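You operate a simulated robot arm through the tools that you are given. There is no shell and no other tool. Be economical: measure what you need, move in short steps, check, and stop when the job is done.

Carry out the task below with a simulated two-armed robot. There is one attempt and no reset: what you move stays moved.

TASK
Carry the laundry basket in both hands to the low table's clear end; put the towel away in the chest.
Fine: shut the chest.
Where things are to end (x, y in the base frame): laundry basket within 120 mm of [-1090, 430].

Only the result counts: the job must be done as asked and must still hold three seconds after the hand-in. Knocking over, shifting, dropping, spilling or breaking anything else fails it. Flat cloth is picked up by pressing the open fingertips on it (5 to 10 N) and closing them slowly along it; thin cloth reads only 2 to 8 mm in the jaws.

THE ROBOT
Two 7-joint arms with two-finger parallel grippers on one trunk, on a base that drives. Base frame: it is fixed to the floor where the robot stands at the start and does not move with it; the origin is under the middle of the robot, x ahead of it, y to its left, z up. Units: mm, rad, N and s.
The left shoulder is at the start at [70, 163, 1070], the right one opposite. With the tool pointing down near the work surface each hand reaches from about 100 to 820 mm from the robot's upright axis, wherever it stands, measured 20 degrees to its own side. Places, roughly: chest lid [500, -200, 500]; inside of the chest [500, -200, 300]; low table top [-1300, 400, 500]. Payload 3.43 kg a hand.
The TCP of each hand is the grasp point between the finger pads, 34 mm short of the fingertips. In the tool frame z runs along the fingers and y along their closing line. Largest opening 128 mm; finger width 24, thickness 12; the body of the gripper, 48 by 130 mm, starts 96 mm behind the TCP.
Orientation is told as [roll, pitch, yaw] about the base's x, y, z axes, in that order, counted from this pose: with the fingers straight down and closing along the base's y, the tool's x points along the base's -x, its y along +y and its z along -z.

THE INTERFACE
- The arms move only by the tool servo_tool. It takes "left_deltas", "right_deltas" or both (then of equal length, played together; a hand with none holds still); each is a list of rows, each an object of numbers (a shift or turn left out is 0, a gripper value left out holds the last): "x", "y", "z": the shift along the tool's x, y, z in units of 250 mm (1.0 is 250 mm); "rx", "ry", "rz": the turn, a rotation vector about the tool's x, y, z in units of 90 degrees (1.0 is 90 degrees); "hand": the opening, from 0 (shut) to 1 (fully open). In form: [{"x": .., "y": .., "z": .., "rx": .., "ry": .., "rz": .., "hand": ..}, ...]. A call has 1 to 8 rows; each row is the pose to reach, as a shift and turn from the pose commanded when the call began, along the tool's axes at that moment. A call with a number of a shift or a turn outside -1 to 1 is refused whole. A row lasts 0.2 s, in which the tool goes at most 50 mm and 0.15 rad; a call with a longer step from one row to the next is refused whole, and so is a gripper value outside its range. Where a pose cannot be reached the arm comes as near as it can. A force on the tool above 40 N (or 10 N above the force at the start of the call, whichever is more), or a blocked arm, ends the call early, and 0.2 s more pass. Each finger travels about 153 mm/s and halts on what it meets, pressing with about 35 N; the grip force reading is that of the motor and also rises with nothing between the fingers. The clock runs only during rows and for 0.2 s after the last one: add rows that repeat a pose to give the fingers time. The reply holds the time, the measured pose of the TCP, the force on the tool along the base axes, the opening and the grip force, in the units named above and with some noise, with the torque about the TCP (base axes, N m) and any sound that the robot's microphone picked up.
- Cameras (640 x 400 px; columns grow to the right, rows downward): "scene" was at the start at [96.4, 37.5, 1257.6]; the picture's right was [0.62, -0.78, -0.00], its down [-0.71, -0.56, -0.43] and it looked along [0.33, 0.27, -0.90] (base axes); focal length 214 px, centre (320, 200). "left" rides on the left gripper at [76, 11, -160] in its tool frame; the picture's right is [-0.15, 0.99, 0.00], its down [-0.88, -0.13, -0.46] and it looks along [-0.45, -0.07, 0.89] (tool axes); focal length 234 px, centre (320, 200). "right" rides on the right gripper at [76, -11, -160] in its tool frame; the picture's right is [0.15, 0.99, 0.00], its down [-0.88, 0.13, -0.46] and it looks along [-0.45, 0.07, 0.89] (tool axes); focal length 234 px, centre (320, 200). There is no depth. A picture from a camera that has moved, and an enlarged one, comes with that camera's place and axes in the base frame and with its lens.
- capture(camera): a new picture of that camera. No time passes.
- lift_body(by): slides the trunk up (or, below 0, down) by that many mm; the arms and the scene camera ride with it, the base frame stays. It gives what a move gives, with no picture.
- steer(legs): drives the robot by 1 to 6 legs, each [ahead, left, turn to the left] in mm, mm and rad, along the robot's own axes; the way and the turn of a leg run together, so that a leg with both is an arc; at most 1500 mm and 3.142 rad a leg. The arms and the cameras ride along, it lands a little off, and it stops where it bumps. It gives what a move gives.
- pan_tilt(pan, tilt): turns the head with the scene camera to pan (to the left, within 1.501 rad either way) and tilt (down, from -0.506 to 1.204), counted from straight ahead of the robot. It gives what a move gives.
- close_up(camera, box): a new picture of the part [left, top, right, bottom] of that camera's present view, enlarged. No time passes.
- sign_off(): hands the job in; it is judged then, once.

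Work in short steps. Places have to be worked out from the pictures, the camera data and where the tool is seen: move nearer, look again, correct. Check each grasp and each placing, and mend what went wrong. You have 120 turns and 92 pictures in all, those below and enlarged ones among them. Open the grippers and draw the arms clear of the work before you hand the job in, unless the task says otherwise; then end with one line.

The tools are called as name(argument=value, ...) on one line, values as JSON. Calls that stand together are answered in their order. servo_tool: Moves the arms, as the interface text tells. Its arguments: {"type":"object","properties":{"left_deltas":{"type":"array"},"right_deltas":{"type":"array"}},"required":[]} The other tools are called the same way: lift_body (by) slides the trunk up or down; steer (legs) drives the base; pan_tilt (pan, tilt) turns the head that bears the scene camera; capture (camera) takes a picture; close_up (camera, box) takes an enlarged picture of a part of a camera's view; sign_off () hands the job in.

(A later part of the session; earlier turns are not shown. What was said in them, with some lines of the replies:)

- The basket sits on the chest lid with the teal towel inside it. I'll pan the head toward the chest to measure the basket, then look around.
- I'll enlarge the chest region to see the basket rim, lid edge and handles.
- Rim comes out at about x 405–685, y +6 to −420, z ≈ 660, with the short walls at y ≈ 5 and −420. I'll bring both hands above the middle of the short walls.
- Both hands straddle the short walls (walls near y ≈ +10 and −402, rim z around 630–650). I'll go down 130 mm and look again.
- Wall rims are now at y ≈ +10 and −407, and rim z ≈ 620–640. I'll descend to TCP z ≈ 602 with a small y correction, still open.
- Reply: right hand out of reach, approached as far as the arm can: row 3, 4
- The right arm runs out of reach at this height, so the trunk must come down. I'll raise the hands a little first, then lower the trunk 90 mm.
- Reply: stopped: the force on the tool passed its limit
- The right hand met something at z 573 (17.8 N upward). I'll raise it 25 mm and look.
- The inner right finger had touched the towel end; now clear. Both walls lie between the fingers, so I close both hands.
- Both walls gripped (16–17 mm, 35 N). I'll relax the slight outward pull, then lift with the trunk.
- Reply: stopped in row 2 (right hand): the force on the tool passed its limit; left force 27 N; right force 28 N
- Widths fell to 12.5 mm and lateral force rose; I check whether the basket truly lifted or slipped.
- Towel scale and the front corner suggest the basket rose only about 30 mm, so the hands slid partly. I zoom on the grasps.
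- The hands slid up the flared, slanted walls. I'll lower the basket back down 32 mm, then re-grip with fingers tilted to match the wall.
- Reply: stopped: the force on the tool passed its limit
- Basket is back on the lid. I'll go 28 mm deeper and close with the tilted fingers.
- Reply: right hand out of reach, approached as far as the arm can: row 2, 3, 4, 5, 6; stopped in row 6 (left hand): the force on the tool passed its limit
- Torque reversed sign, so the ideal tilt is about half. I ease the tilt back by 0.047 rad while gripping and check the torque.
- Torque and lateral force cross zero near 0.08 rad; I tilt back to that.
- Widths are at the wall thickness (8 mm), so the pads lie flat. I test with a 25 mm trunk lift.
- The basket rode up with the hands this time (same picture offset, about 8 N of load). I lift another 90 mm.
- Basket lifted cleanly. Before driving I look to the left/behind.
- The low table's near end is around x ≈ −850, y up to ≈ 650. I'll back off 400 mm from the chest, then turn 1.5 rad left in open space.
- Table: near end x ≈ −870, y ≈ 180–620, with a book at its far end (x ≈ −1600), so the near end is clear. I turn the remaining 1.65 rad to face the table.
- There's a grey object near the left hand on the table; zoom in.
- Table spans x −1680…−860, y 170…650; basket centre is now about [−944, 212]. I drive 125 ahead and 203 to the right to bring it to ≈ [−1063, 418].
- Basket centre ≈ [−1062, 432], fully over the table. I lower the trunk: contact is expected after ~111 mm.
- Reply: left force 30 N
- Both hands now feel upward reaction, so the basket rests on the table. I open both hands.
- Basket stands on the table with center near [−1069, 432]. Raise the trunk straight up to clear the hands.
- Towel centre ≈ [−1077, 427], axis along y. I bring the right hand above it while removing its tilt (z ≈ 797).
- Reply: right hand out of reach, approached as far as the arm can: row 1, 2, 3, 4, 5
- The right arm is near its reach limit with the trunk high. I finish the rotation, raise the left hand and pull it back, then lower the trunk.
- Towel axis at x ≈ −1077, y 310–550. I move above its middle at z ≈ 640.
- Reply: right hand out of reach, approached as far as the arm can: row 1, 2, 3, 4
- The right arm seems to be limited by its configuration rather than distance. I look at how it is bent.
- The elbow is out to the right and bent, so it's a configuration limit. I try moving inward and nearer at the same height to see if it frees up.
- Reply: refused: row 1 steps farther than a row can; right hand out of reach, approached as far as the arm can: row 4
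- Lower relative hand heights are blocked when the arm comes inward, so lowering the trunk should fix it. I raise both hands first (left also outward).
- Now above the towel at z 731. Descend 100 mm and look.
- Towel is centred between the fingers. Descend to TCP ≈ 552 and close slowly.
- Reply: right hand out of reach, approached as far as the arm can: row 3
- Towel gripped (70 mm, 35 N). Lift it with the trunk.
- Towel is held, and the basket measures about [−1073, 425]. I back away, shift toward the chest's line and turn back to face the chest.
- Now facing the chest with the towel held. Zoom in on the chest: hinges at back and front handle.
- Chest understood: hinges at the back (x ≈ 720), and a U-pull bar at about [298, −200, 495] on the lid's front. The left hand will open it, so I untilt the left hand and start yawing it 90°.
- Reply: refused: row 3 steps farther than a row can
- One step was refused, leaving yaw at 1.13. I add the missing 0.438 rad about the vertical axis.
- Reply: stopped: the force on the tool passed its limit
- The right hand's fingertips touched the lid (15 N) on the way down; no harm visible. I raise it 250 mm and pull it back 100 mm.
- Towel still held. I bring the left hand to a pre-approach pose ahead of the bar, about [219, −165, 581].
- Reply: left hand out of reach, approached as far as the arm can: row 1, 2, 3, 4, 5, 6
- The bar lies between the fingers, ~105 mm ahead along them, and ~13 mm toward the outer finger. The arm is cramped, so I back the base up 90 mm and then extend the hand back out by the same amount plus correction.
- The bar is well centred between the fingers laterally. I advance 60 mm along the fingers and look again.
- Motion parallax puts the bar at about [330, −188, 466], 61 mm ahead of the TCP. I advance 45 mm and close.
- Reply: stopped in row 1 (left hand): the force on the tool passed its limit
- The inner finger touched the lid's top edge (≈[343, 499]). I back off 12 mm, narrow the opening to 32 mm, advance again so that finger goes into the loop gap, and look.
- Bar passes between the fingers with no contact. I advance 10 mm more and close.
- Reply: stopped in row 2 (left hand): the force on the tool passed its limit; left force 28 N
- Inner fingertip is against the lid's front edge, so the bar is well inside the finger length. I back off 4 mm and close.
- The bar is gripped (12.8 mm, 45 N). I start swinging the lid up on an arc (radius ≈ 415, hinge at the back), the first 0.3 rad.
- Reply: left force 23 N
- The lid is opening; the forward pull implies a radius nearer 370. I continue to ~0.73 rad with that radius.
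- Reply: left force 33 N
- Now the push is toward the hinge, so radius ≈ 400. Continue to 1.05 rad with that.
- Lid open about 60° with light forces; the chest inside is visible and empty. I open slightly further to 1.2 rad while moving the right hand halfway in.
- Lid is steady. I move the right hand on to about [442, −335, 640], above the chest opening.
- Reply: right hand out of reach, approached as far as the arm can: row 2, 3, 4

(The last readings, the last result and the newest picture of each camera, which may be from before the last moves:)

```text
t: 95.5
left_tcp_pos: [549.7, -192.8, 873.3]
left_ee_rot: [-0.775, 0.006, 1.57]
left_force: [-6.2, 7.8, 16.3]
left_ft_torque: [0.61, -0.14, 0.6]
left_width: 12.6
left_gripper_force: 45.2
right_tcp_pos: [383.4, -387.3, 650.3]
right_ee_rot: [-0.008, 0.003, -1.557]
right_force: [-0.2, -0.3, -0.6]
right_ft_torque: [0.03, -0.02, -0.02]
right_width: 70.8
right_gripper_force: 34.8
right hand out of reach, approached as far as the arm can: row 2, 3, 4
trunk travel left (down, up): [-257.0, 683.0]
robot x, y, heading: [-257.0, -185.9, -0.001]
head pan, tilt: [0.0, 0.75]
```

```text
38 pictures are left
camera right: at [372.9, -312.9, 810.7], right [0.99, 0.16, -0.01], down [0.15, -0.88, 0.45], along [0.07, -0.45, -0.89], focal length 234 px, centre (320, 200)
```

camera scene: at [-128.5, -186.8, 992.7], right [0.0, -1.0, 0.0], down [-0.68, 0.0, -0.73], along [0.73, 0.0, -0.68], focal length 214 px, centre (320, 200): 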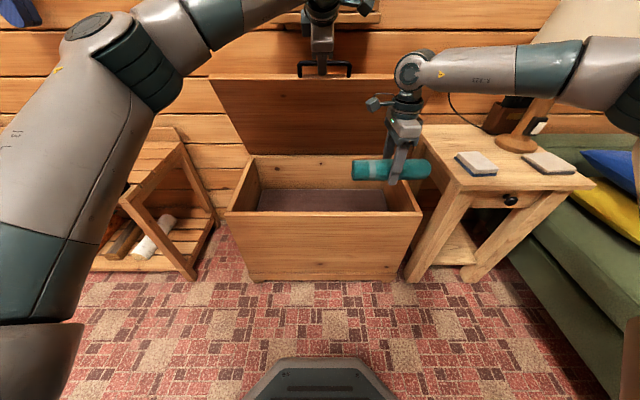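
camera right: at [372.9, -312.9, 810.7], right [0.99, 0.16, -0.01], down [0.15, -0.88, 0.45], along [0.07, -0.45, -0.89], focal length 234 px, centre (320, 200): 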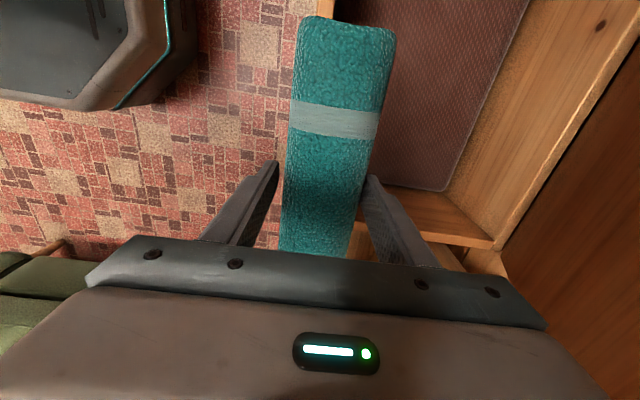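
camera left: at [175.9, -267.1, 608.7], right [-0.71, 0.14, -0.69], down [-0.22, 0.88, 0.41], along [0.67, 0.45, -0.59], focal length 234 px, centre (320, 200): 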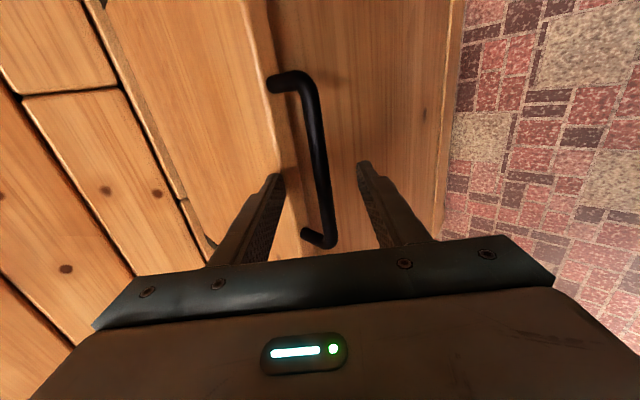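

The right arm is again at its inward limit; it needs the robot closer. I test whether the lid stays up by itself by loosening the left grip slightly (the outer finger would still catch the bar).

servo_tool(left_deltas=[{"hand": 0.15}, {"hand": 0.2}, {"hand": 0.2}, {"hand": 0.2}])

close_up(camera="left", box=[220, 50, 420, 260])

```text
t: 96.5
left_tcp_pos: [552.2, -195.9, 870.5]
left_ee_rot: [-0.769, 0.007, 1.567]
left_force: [0.2, 0.3, -0.2]
left_ft_torque: [0.02, -0.02, 0.03]
left_width: 25.7
left_gripper_force: 0.0
right_tcp_pos: [386.1, -386.3, 648.6]
right_ee_rot: [-0.009, 0.004, -1.557]
right_force: [0.1, 0.1, -1.7]
right_ft_torque: [-0.02, 0.02, -0.02]
right_width: 70.6
right_gripper_force: 35.0
trunk travel left (down, up): [-257.0, 683.0]
robot x, y, heading: [-258.2, -185.2, -0.0]
head pan, tilt: [0.0, 0.75]
```

```text
1.90 times, centred on (320, 155) of left
camera zoom: at [432.3, -269.6, 978.1], right [-0.71, 0.14, -0.69], down [-0.22, 0.88, 0.41], along [0.67, 0.44, -0.6], focal length 446 px, centre (320, 286)
```

zoom: 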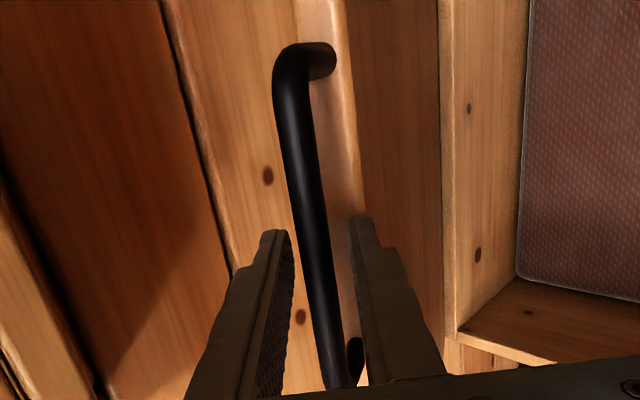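

Zero force with the grip loosened: the lid holds itself open. I withdraw the left hand backward along its fingers and check that the lid stays.

servo_tool(left_deltas=[{"z": -0.1}, {"z": -0.25}, {"z": -0.42}, {"z": -0.6}])

capture(camera="scene")

```text
t: 97.5
left_tcp_pos: [447.3, -190.9, 978.3]
left_ee_rot: [-0.771, 0.008, 1.568]
left_force: [0.2, 0.1, -0.9]
left_ft_torque: [0.02, 0.0, 0.0]
left_width: 25.5
left_gripper_force: 0.0
right_tcp_pos: [384.5, -387.3, 649.5]
right_ee_rot: [-0.009, 0.001, -1.555]
right_force: [-0.1, 0.2, -1.6]
right_ft_torque: [0.02, -0.02, 0.05]
right_width: 70.6
right_gripper_force: 34.3
trunk travel left (down, up): [-257.0, 683.0]
robot x, y, heading: [-256.3, -190.2, -0.003]
head pan, tilt: [0.0, 0.75]
```

```text
36 pictures are left
camera scene: at [-127.0, -187.8, 992.4], right [0.0, -1.0, 0.0], down [-0.68, 0.0, -0.73], along [0.73, 0.0, -0.68], focal length 214 px, centre (320, 200)
```

scene: 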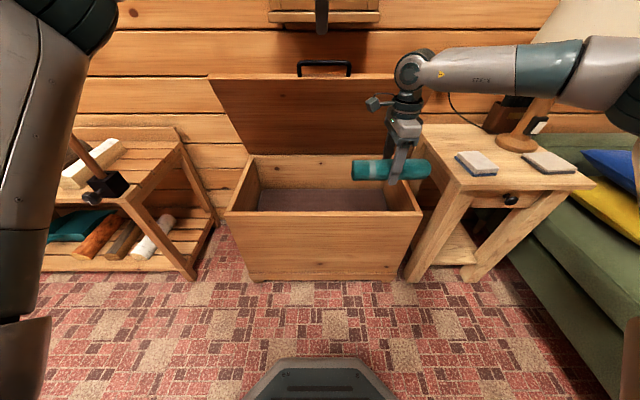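

The lid stays open on its own. I pull the left hand back out of the way and drive 62 ahead, 45 left so the towel hangs over the opening.

servo_tool(left_deltas=[{"z": -0.18}, {"z": -0.36}, {"z": -0.55}])

steer(legs=[[0, 45, 0], [62, 0, 0]])

capture(camera="right")

capture(camera="scene")

```text
t: 98.3
left_tcp_pos: [354.6, -190.0, 1078.6]
left_ee_rot: [-0.769, 0.006, 1.566]
left_force: [0.8, 0.4, 0.9]
left_ft_torque: [-0.02, 0.0, -0.01]
left_width: 25.5
left_gripper_force: 0.0
right_tcp_pos: [385.0, -386.3, 650.2]
right_ee_rot: [-0.007, 0.002, -1.554]
right_force: [0.3, -0.3, -0.8]
right_ft_torque: [-0.03, 0.01, 0.03]
right_width: 70.6
right_gripper_force: 35.1
trunk travel left (down, up): [-257.0, 683.0]
robot x, y, heading: [-258.1, -188.6, -0.002]
head pan, tilt: [0.0, 0.75]
```

```text
t: 99.8
left_tcp_pos: [417.5, -144.2, 1076.2]
left_ee_rot: [-0.767, 0.007, 1.566]
left_force: [-0.5, -0.2, 0.4]
left_ft_torque: [0.01, -0.01, 0.0]
left_width: 25.5
left_gripper_force: 0.1
right_tcp_pos: [446.7, -341.7, 648.0]
right_ee_rot: [-0.012, 0.003, -1.558]
right_force: [0.3, 0.2, -1.6]
right_ft_torque: [-0.01, 0.04, -0.02]
right_width: 70.8
right_gripper_force: 35.2
trunk travel left (down, up): [-257.0, 683.0]
robot x, y, heading: [-195.4, -143.2, -0.003]
head pan, tilt: [0.0, 0.75]
```

```text
35 pictures are left
camera right: at [436.1, -268.2, 808.1], right [0.99, 0.16, -0.01], down [0.15, -0.88, 0.45], along [0.06, -0.45, -0.89], focal length 234 px, centre (320, 200)
```

right: 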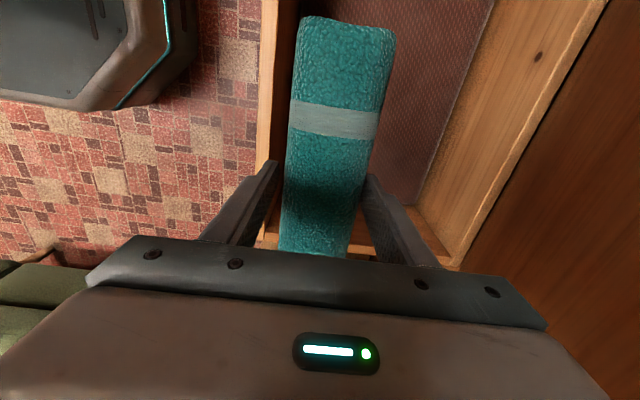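

```text
34 pictures are left
camera scene: at [-64.3, -142.3, 992.1], right [0.0, -1.0, 0.0], down [-0.68, 0.0, -0.73], along [0.73, 0.0, -0.68], focal length 214 px, centre (320, 200)
```

scene: 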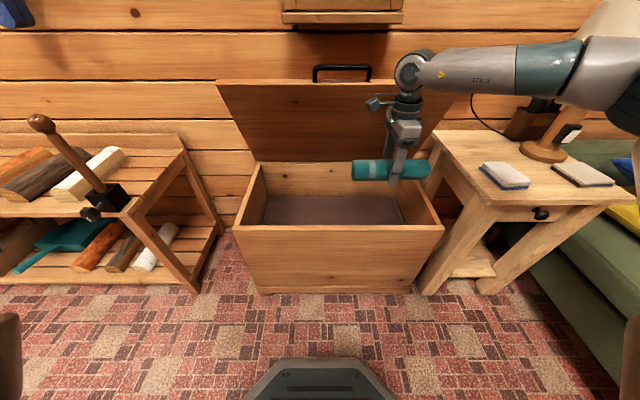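

Front wall inside is at x ≈ 385; I drive 25 mm more ahead for finger clearance, then lower the trunk 200 mm so the towel goes into the chest.

steer(legs=[[25, 0, 0]])

lift_body(by=-130)

capture(camera="right")

```text
t: 100.6
left_tcp_pos: [444.2, -144.9, 1077.0]
left_ee_rot: [-0.768, 0.009, 1.569]
left_force: [0.9, -1.1, 0.4]
left_ft_torque: [0.0, 0.02, 0.03]
left_width: 25.5
left_gripper_force: 0.1
right_tcp_pos: [471.9, -343.0, 647.1]
right_ee_rot: [-0.011, 0.004, -1.558]
right_force: [1.2, -0.7, -2.0]
right_ft_torque: [-0.02, 0.05, -0.01]
right_width: 70.5
right_gripper_force: 35.2
trunk travel left (down, up): [-257.0, 683.0]
robot x, y, heading: [-173.8, -137.8, -0.003]
head pan, tilt: [0.0, 0.75]
```

```text
t: 102.1
left_tcp_pos: [440.8, -144.6, 946.4]
left_ee_rot: [-0.769, 0.007, 1.565]
left_force: [0.2, -0.5, 0.2]
left_ft_torque: [-0.01, 0.04, 0.01]
left_width: 25.9
left_gripper_force: 0.1
right_tcp_pos: [470.8, -341.0, 519.3]
right_ee_rot: [-0.009, 0.004, -1.557]
right_force: [0.5, 0.1, -2.1]
right_ft_torque: [-0.01, 0.02, -0.01]
right_width: 70.4
right_gripper_force: 34.9
trunk travel left (down, up): [-127.0, 813.0]
robot x, y, heading: [-172.7, -140.4, 0.0]
head pan, tilt: [0.0, 0.75]
```

```text
33 pictures are left
camera right: at [460.0, -268.3, 679.0], right [0.99, 0.16, -0.01], down [0.15, -0.88, 0.45], along [0.06, -0.45, -0.89], focal length 234 px, centre (320, 200)
```

right: 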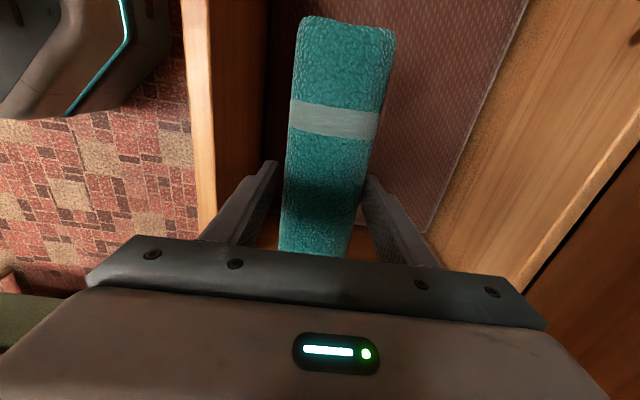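

Towel is entering the chest cleanly. I check the forearm's clearance to the nightstand and lamp before lowering further.

capture(camera="scene")

```text
32 pictures are left
camera scene: at [-40.7, -142.2, 862.4], right [0.0, -1.0, 0.0], down [-0.68, 0.0, -0.73], along [0.73, 0.0, -0.68], focal length 214 px, centre (320, 200)
```

scene: 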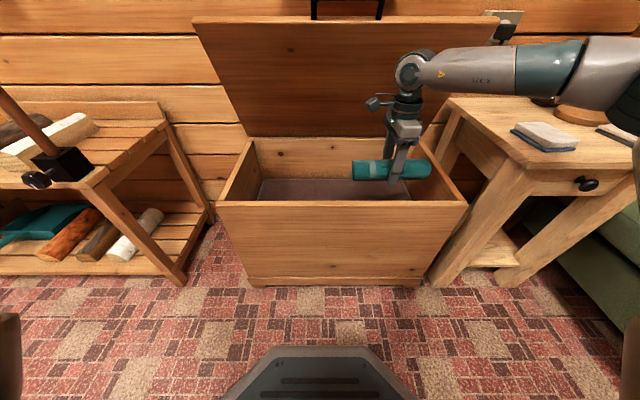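

The forearm runs over the nightstand blocks, so I lower only 50 mm more; the chest floor is at z ≈ 300, so the towel will drop only ~130 mm.

lift_body(by=-50)

capture(camera="scene")

```text
t: 103.1
left_tcp_pos: [439.4, -144.4, 896.6]
left_ee_rot: [-0.772, 0.007, 1.564]
left_force: [0.5, -0.3, -0.6]
left_ft_torque: [0.04, -0.04, -0.01]
left_width: 25.7
left_gripper_force: 0.0
right_tcp_pos: [471.2, -342.1, 469.4]
right_ee_rot: [-0.01, 0.003, -1.557]
right_force: [0.1, 0.5, -1.0]
right_ft_torque: [-0.02, 0.02, 0.0]
right_width: 70.7
right_gripper_force: 35.0
trunk travel left (down, up): [-77.0, 863.0]
robot x, y, heading: [-171.6, -141.8, -0.001]
head pan, tilt: [0.0, 0.75]
```

```text
31 pictures are left
camera scene: at [-40.8, -142.2, 812.4], right [0.0, -1.0, 0.0], down [-0.68, 0.0, -0.73], along [0.73, 0.0, -0.68], focal length 214 px, centre (320, 200)
```

scene: 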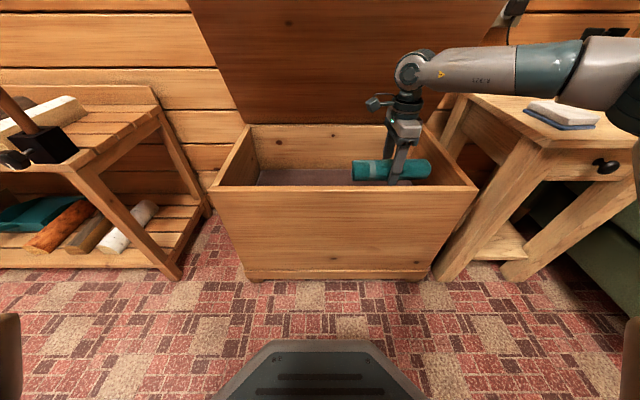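

Towel is inside the chest mouth below the rim. I open the right hand.

servo_tool(right_deltas=[{"hand": 0.6}, {"hand": 0.72}, {"hand": 0.8}, {"hand": 0.8}, {"hand": 0.8}])

capture(camera="right")

```text
t: 104.3
left_tcp_pos: [441.5, -144.5, 897.1]
left_ee_rot: [-0.77, 0.007, 1.564]
left_force: [0.0, -0.3, 0.1]
left_ft_torque: [-0.01, 0.0, -0.04]
left_width: 25.7
left_gripper_force: 0.0
right_tcp_pos: [470.6, -342.6, 468.1]
right_ee_rot: [-0.01, 0.003, -1.56]
right_force: [-0.3, -1.3, 0.1]
right_ft_torque: [0.01, 0.03, -0.02]
right_width: 102.3
right_gripper_force: 0.1
trunk travel left (down, up): [-77.0, 863.0]
robot x, y, heading: [-170.2, -140.6, -0.001]
head pan, tilt: [0.0, 0.75]
```

```text
30 pictures are left
camera right: at [460.0, -268.3, 628.8], right [0.99, 0.16, -0.01], down [0.15, -0.88, 0.45], along [0.06, -0.45, -0.89], focal length 234 px, centre (320, 200)
```

right: 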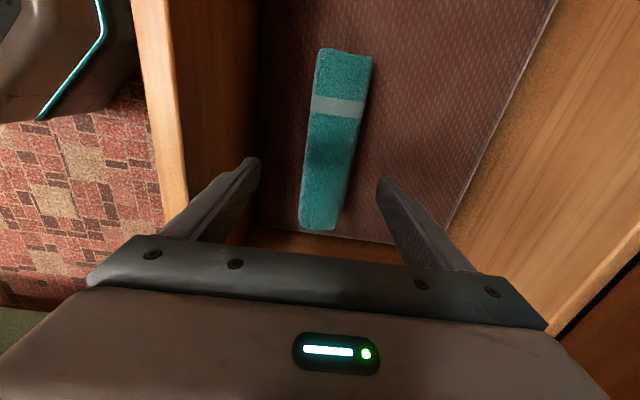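

The towel lies on the chest floor. I raise the trunk 180 mm (back to its former height) and return the base to where the left hand had let go of the bar.

lift_body(by=180)

steer(legs=[[-86, 0, 0], [0, -46, 0]])

servo_tool(right_deltas=[{"y": -0.1, "z": -0.1}, {"y": -0.25, "z": -0.15}, {"y": -0.42, "z": -0.2}, {"y": -0.6, "z": -0.25}, {"y": -0.78, "z": -0.3}, {"y": -0.94, "z": -0.35}])

capture(camera="scene")

```text
t: 106.3
left_tcp_pos: [441.9, -144.2, 1076.6]
left_ee_rot: [-0.768, 0.006, 1.567]
left_force: [0.1, -0.3, -0.5]
left_ft_torque: [-0.01, 0.0, -0.03]
left_width: 25.5
left_gripper_force: 0.1
right_tcp_pos: [470.4, -342.0, 647.8]
right_ee_rot: [-0.01, 0.004, -1.557]
right_force: [0.3, 0.2, -0.9]
right_ft_torque: [-0.02, 0.0, 0.02]
right_width: 102.4
right_gripper_force: 0.2
trunk travel left (down, up): [-257.0, 683.0]
robot x, y, heading: [-171.9, -142.9, -0.003]
head pan, tilt: [0.0, 0.75]
```

```text
t: 107.8
left_tcp_pos: [357.3, -190.3, 1077.0]
left_ee_rot: [-0.77, 0.006, 1.569]
left_force: [-0.2, -0.5, -0.2]
left_ft_torque: [0.05, 0.01, 0.03]
left_width: 25.8
left_gripper_force: 0.1
right_tcp_pos: [387.6, -386.2, 648.9]
right_ee_rot: [-0.008, 0.003, -1.553]
right_force: [-0.7, -0.5, -0.2]
right_ft_torque: [0.06, 0.01, -0.02]
right_width: 102.3
right_gripper_force: 0.0
trunk travel left (down, up): [-257.0, 683.0]
robot x, y, heading: [-255.2, -185.6, 0.0]
head pan, tilt: [0.0, 0.75]
```

```text
t: 109.2
left_tcp_pos: [357.4, -189.7, 1077.5]
left_ee_rot: [-0.771, 0.009, 1.571]
left_force: [-0.3, -0.1, 0.1]
left_ft_torque: [0.01, 0.0, -0.01]
left_width: 25.6
left_gripper_force: 0.0
right_tcp_pos: [157.1, -389.9, 740.1]
right_ee_rot: [-0.008, 0.005, -1.555]
right_force: [-0.3, -1.2, 0.5]
right_ft_torque: [-0.02, 0.0, -0.02]
right_width: 102.5
right_gripper_force: 0.0
trunk travel left (down, up): [-257.0, 683.0]
robot x, y, heading: [-262.0, -188.7, 0.0]
head pan, tilt: [0.0, 0.75]
```

```text
29 pictures are left
camera scene: at [-125.5, -187.7, 992.5], right [0.0, -1.0, 0.0], down [-0.68, 0.0, -0.73], along [0.73, 0.0, -0.68], focal length 214 px, centre (320, 200)
```

scene: 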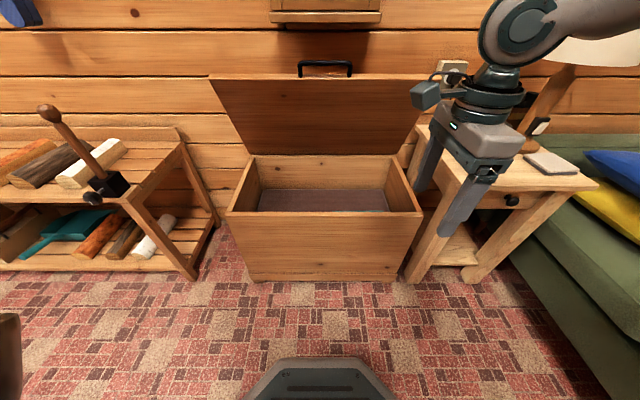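

A small round thing shows near the nightstand leg at (470, 272); I check it.

close_up(camera="scene", box=[390, 120, 610, 300])

```text
2.22 times, centred on (500, 210) of scene
camera zoom: at [-125.5, -187.7, 992.5], right [0.0, -1.0, 0.0], down [-0.68, 0.0, -0.73], along [0.73, 0.0, -0.68], focal length 477 px, centre (-80, 178)
```

zoom: 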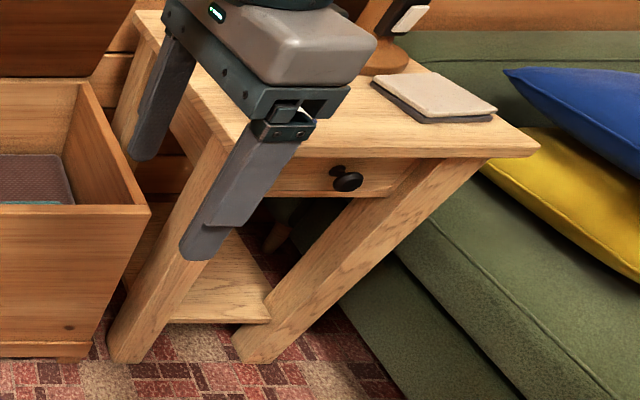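

That's only the stand's leg; the towel's edge is visible in the chest. Now the left hand goes back toward the bar, a bit wider open.

servo_tool(left_deltas=[{"z": 0.18, "hand": 0.35}, {"z": 0.36}, {"z": 0.54}, {"z": 0.72}, {"z": 0.85}])

capture(camera="left")

```text
t: 110.5
left_tcp_pos: [506.2, -187.7, 922.6]
left_ee_rot: [-0.768, 0.007, 1.569]
left_force: [-1.2, -0.4, -0.5]
left_ft_torque: [0.0, 0.04, -0.01]
left_width: 44.8
left_gripper_force: 0.2
right_tcp_pos: [157.8, -390.5, 739.0]
right_ee_rot: [-0.011, 0.003, -1.552]
right_force: [-0.5, -0.2, 0.8]
right_ft_torque: [0.0, 0.02, 0.02]
right_width: 102.4
right_gripper_force: 0.1
trunk travel left (down, up): [-257.0, 683.0]
robot x, y, heading: [-250.0, -187.1, -0.003]
head pan, tilt: [0.0, 0.75]
```

```text
27 pictures are left
camera left: at [386.7, -262.9, 1030.2], right [-0.71, 0.14, -0.69], down [-0.22, 0.88, 0.41], along [0.67, 0.45, -0.6], focal length 234 px, centre (320, 200)
```

left: 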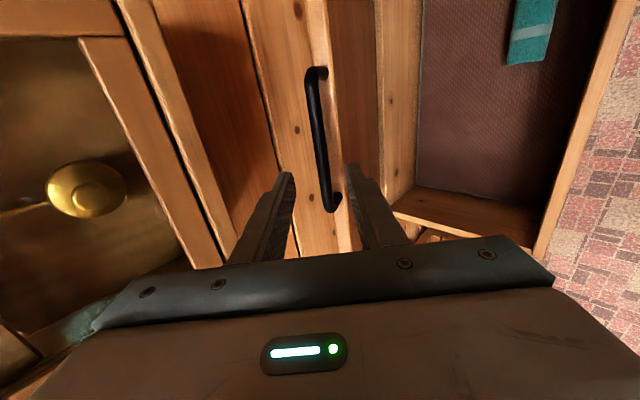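

Bar is centred; I advance the remaining 70 mm to the former grip pose and close.

servo_tool(left_deltas=[{"y": 0.01, "z": 0.1}, {"y": 0.01, "z": 0.2}, {"y": 0.01, "z": 0.27}, {"y": 0.01, "z": 0.27, "hand": 0.15}, {"y": 0.01, "z": 0.27, "hand": 0.0}, {"y": 0.01, "z": 0.27, "hand": 0.0}])

```text
t: 111.8
left_tcp_pos: [549.9, -188.6, 873.9]
left_ee_rot: [-0.77, 0.006, 1.57]
left_force: [0.3, 0.9, -1.8]
left_ft_torque: [-0.03, -0.01, -0.08]
left_width: 12.5
left_gripper_force: 44.6
right_tcp_pos: [157.5, -390.2, 739.4]
right_ee_rot: [-0.011, 0.002, -1.554]
right_force: [0.0, 0.1, 1.2]
right_ft_torque: [-0.02, 0.02, 0.01]
right_width: 102.5
right_gripper_force: 0.1
trunk travel left (down, up): [-257.0, 683.0]
robot x, y, heading: [-257.7, -187.5, -0.001]
head pan, tilt: [0.0, 0.75]
```

Bar gripped again. I swing the lid back down along the same arc, first to 0.7 rad.

servo_tool(left_deltas=[{"y": 0.144, "z": -0.042}, {"y": 0.3, "z": -0.081}, {"y": 0.459, "z": -0.105}, {"y": 0.62, "z": -0.112}, {"y": 0.78, "z": -0.104}])

```text
t: 113.0
left_tcp_pos: [392.1, -188.6, 753.5]
left_ee_rot: [-0.767, 0.007, 1.566]
left_force: [8.8, -13.2, -6.7]
left_ft_torque: [-0.18, -0.04, -0.82]
left_width: 12.8
left_gripper_force: 45.1
right_tcp_pos: [158.5, -391.6, 738.3]
right_ee_rot: [-0.01, 0.005, -1.555]
right_force: [-0.6, 0.1, 0.4]
right_ft_torque: [0.01, 0.01, 0.0]
right_width: 102.6
right_gripper_force: 0.0
trunk travel left (down, up): [-257.0, 683.0]
robot x, y, heading: [-250.8, -189.8, 0.002]
head pan, tilt: [0.0, 0.75]
```

Going well. Continue down to about 0.1 rad.

servo_tool(left_deltas=[{"x": 0.01, "y": 0.157, "z": 0.032}, {"x": 0.015, "y": 0.312, "z": 0.072}, {"x": 0.015, "y": 0.462, "z": 0.128}, {"x": 0.015, "y": 0.606, "z": 0.198}, {"x": 0.015, "y": 0.742, "z": 0.281}, {"x": 0.015, "y": 0.869, "z": 0.378}])

```text
t: 114.5
left_tcp_pos: [301.5, -190.1, 535.3]
left_ee_rot: [-0.768, 0.003, 1.578]
left_force: [-2.5, 31.4, -4.0]
left_ft_torque: [1.12, 0.14, -0.44]
left_width: 12.6
left_gripper_force: 44.9
right_tcp_pos: [159.2, -387.0, 738.8]
right_ee_rot: [-0.01, 0.001, -1.552]
right_force: [-1.0, -0.4, 1.0]
right_ft_torque: [0.01, 0.0, 0.02]
right_width: 102.7
right_gripper_force: 0.1
trunk travel left (down, up): [-257.0, 683.0]
robot x, y, heading: [-256.6, -188.8, -0.0]
head pan, tilt: [0.0, 0.75]
```

Nearly shut. Final 40 mm with a small sideways relief.

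servo_tool(left_deltas=[{"x": -0.012, "y": 0.03, "z": 0.027}, {"x": -0.02, "y": 0.06, "z": 0.055}, {"x": -0.02, "y": 0.09, "z": 0.083}, {"x": -0.02, "y": 0.117, "z": 0.11}, {"x": -0.02, "y": 0.123, "z": 0.116}])

capture(camera="scene")

```text
t: 115.7
left_tcp_pos: [299.1, -190.3, 495.7]
left_ee_rot: [-0.768, 0.006, 1.569]
left_force: [-17.3, 23.9, 0.5]
left_ft_torque: [1.07, 0.1, -0.26]
left_width: 12.8
left_gripper_force: 45.1
right_tcp_pos: [157.3, -390.0, 739.2]
right_ee_rot: [-0.009, 0.004, -1.554]
right_force: [-0.5, 0.8, 0.1]
right_ft_torque: [0.03, 0.01, -0.04]
right_width: 102.6
right_gripper_force: 0.0
trunk travel left (down, up): [-257.0, 683.0]
robot x, y, heading: [-254.9, -186.0, -0.0]
head pan, tilt: [0.0, 0.75]
```

```text
26 pictures are left
camera scene: at [-125.7, -186.6, 992.5], right [0.0, -1.0, 0.0], down [-0.68, 0.0, -0.73], along [0.73, 0.0, -0.68], focal length 214 px, centre (320, 200)
```

scene: 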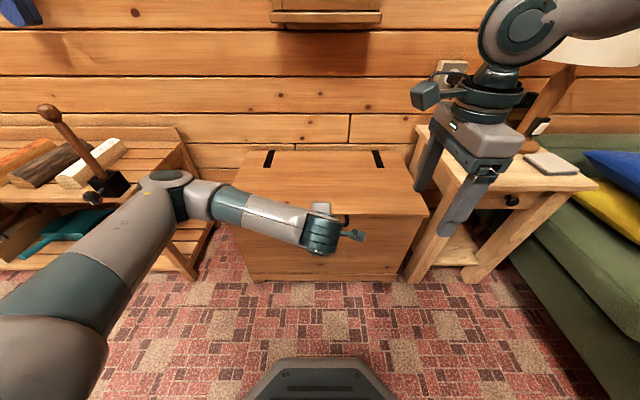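

Lid looks shut (bar at its original height). I open the left hand to 30 mm and draw it back.

servo_tool(left_deltas=[{"hand": 0.15}, {"hand": 0.23}, {"hand": 0.23}, {"z": -0.1}, {"z": -0.25}, {"z": -0.42}])

close_up(camera="scene", box=[200, 130, 440, 290])

```text
t: 117.0
left_tcp_pos: [227.0, -188.0, 575.3]
left_ee_rot: [-0.77, 0.004, 1.571]
left_force: [0.9, -0.9, -0.1]
left_ft_torque: [-0.01, 0.02, 0.02]
left_width: 29.5
left_gripper_force: 0.0
right_tcp_pos: [156.6, -390.7, 739.3]
right_ee_rot: [-0.008, 0.006, -1.554]
right_force: [-0.4, 0.1, -0.5]
right_ft_torque: [0.02, -0.02, -0.03]
right_width: 102.6
right_gripper_force: 0.1
trunk travel left (down, up): [-257.0, 683.0]
robot x, y, heading: [-255.4, -191.6, -0.001]
head pan, tilt: [0.0, 0.75]
```

```text
2.50 times, centred on (320, 210) of scene
camera zoom: at [-125.2, -188.0, 992.4], right [0.0, -1.0, 0.0], down [-0.68, 0.0, -0.73], along [0.73, 0.0, -0.68], focal length 536 px, centre (320, 175)
```

zoom: 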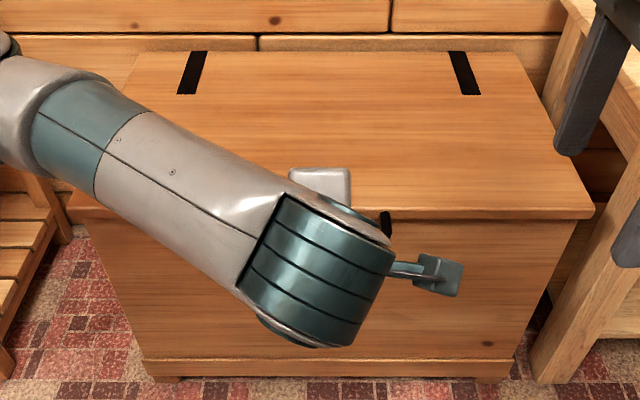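

Looks closed. I back the base 200 mm to see the lid gap unobstructed.

steer(legs=[[-200, 0, 0]])

servo_tool(left_deltas=[{"z": -0.18}, {"z": -0.36}, {"z": -0.54, "x": -0.1}, {"z": -0.7, "x": -0.2}, {"z": -0.8, "x": -0.35}])

capture(camera="scene")

```text
t: 118.7
left_tcp_pos: [-2.3, -155.4, 575.9]
left_ee_rot: [-0.768, 0.006, 1.572]
left_force: [-0.1, 0.4, 0.1]
left_ft_torque: [0.03, 0.04, 0.05]
left_width: 29.5
left_gripper_force: 0.1
right_tcp_pos: [-71.8, -361.0, 739.2]
right_ee_rot: [-0.011, 0.006, -1.551]
right_force: [-0.3, -0.5, -0.2]
right_ft_torque: [0.03, -0.06, 0.0]
right_width: 102.1
right_gripper_force: 0.0
trunk travel left (down, up): [-257.0, 683.0]
robot x, y, heading: [-484.9, -157.6, 0.004]
head pan, tilt: [0.0, 0.75]
```

```text
refused: row 3 steps farther than a row can; nothing moved
```

```text
24 pictures are left
camera scene: at [-348.2, -157.9, 992.6], right [0.01, -1.0, 0.0], down [-0.69, 0.0, -0.73], along [0.73, 0.01, -0.69], focal length 214 px, centre (320, 200)
```

scene: 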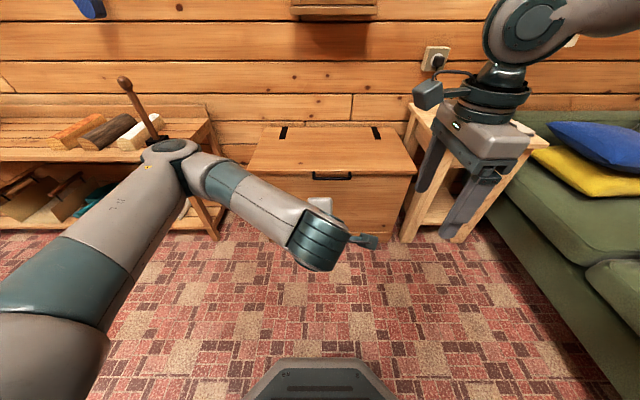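

Zoom on the chest lid seam.

close_up(camera="scene", box=[235, 110, 425, 240])

servo_tool(left_deltas=[{"z": -0.15}, {"z": -0.3}, {"z": -0.4, "x": -0.1}, {"z": -0.5, "x": -0.2}])

```text
3.08 times, centred on (330, 175) of scene
camera zoom: at [-348.2, -157.9, 992.6], right [0.01, -1.0, 0.0], down [-0.69, 0.0, -0.73], along [0.73, 0.01, -0.69], focal length 660 px, centre (289, 277)
```

zoom: 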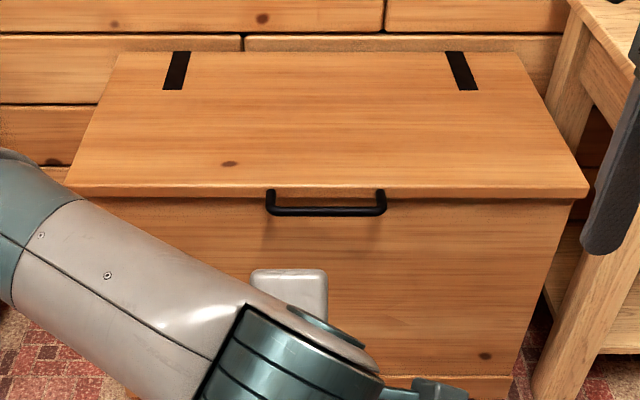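

```text
t: 119.7
left_tcp_pos: [-59.0, -155.4, 676.1]
left_ee_rot: [-0.775, 0.006, 1.574]
left_force: [1.2, -0.4, 0.1]
left_ft_torque: [0.0, 0.02, 0.03]
left_width: 29.5
left_gripper_force: 0.0
left hand out of reach, approached as far as the arm can: row 2, 3, 4
right_tcp_pos: [-75.5, -360.3, 742.0]
right_ee_rot: [-0.005, 0.006, -1.55]
right_force: [-0.2, 0.1, 0.3]
right_ft_torque: [-0.02, -0.02, 0.02]
right_width: 102.8
right_gripper_force: 0.0
trunk travel left (down, up): [-257.0, 683.0]
robot x, y, heading: [-487.7, -158.9, 0.01]
head pan, tilt: [0.0, 0.75]
```

The lid is flush and shut, the towel is inside, and the basket was last measured at ≈ [−1073, 425] on the table. I open the left hand fully, then hand in.

servo_tool(left_deltas=[{"hand": 0.6}, {"hand": 1.0}, {"hand": 1.0}], right_deltas=[{"hand": 0.9}, {"hand": 1.0}, {"hand": 1.0}])

sign_off()

```text
t: 120.5
left_tcp_pos: [-59.7, -154.7, 676.1]
left_ee_rot: [-0.774, 0.006, 1.574]
left_force: [0.7, 0.5, 0.3]
left_ft_torque: [0.0, 0.01, -0.03]
left_width: 128.0
left_gripper_force: 0.2
right_tcp_pos: [-78.0, -359.4, 742.6]
right_ee_rot: [-0.001, 0.005, -1.552]
right_force: [0.2, -0.4, 0.0]
right_ft_torque: [0.02, -0.02, 0.01]
right_width: 128.1
right_gripper_force: 0.0
trunk travel left (down, up): [-257.0, 683.0]
robot x, y, heading: [-484.2, -155.6, 0.008]
head pan, tilt: [0.0, 0.75]
```

```text
The job is handed in.
```

The basket is on the low table's clear end at about [-1073, 425], the towel is in the chest, the chest is shut, and the job is handed in.
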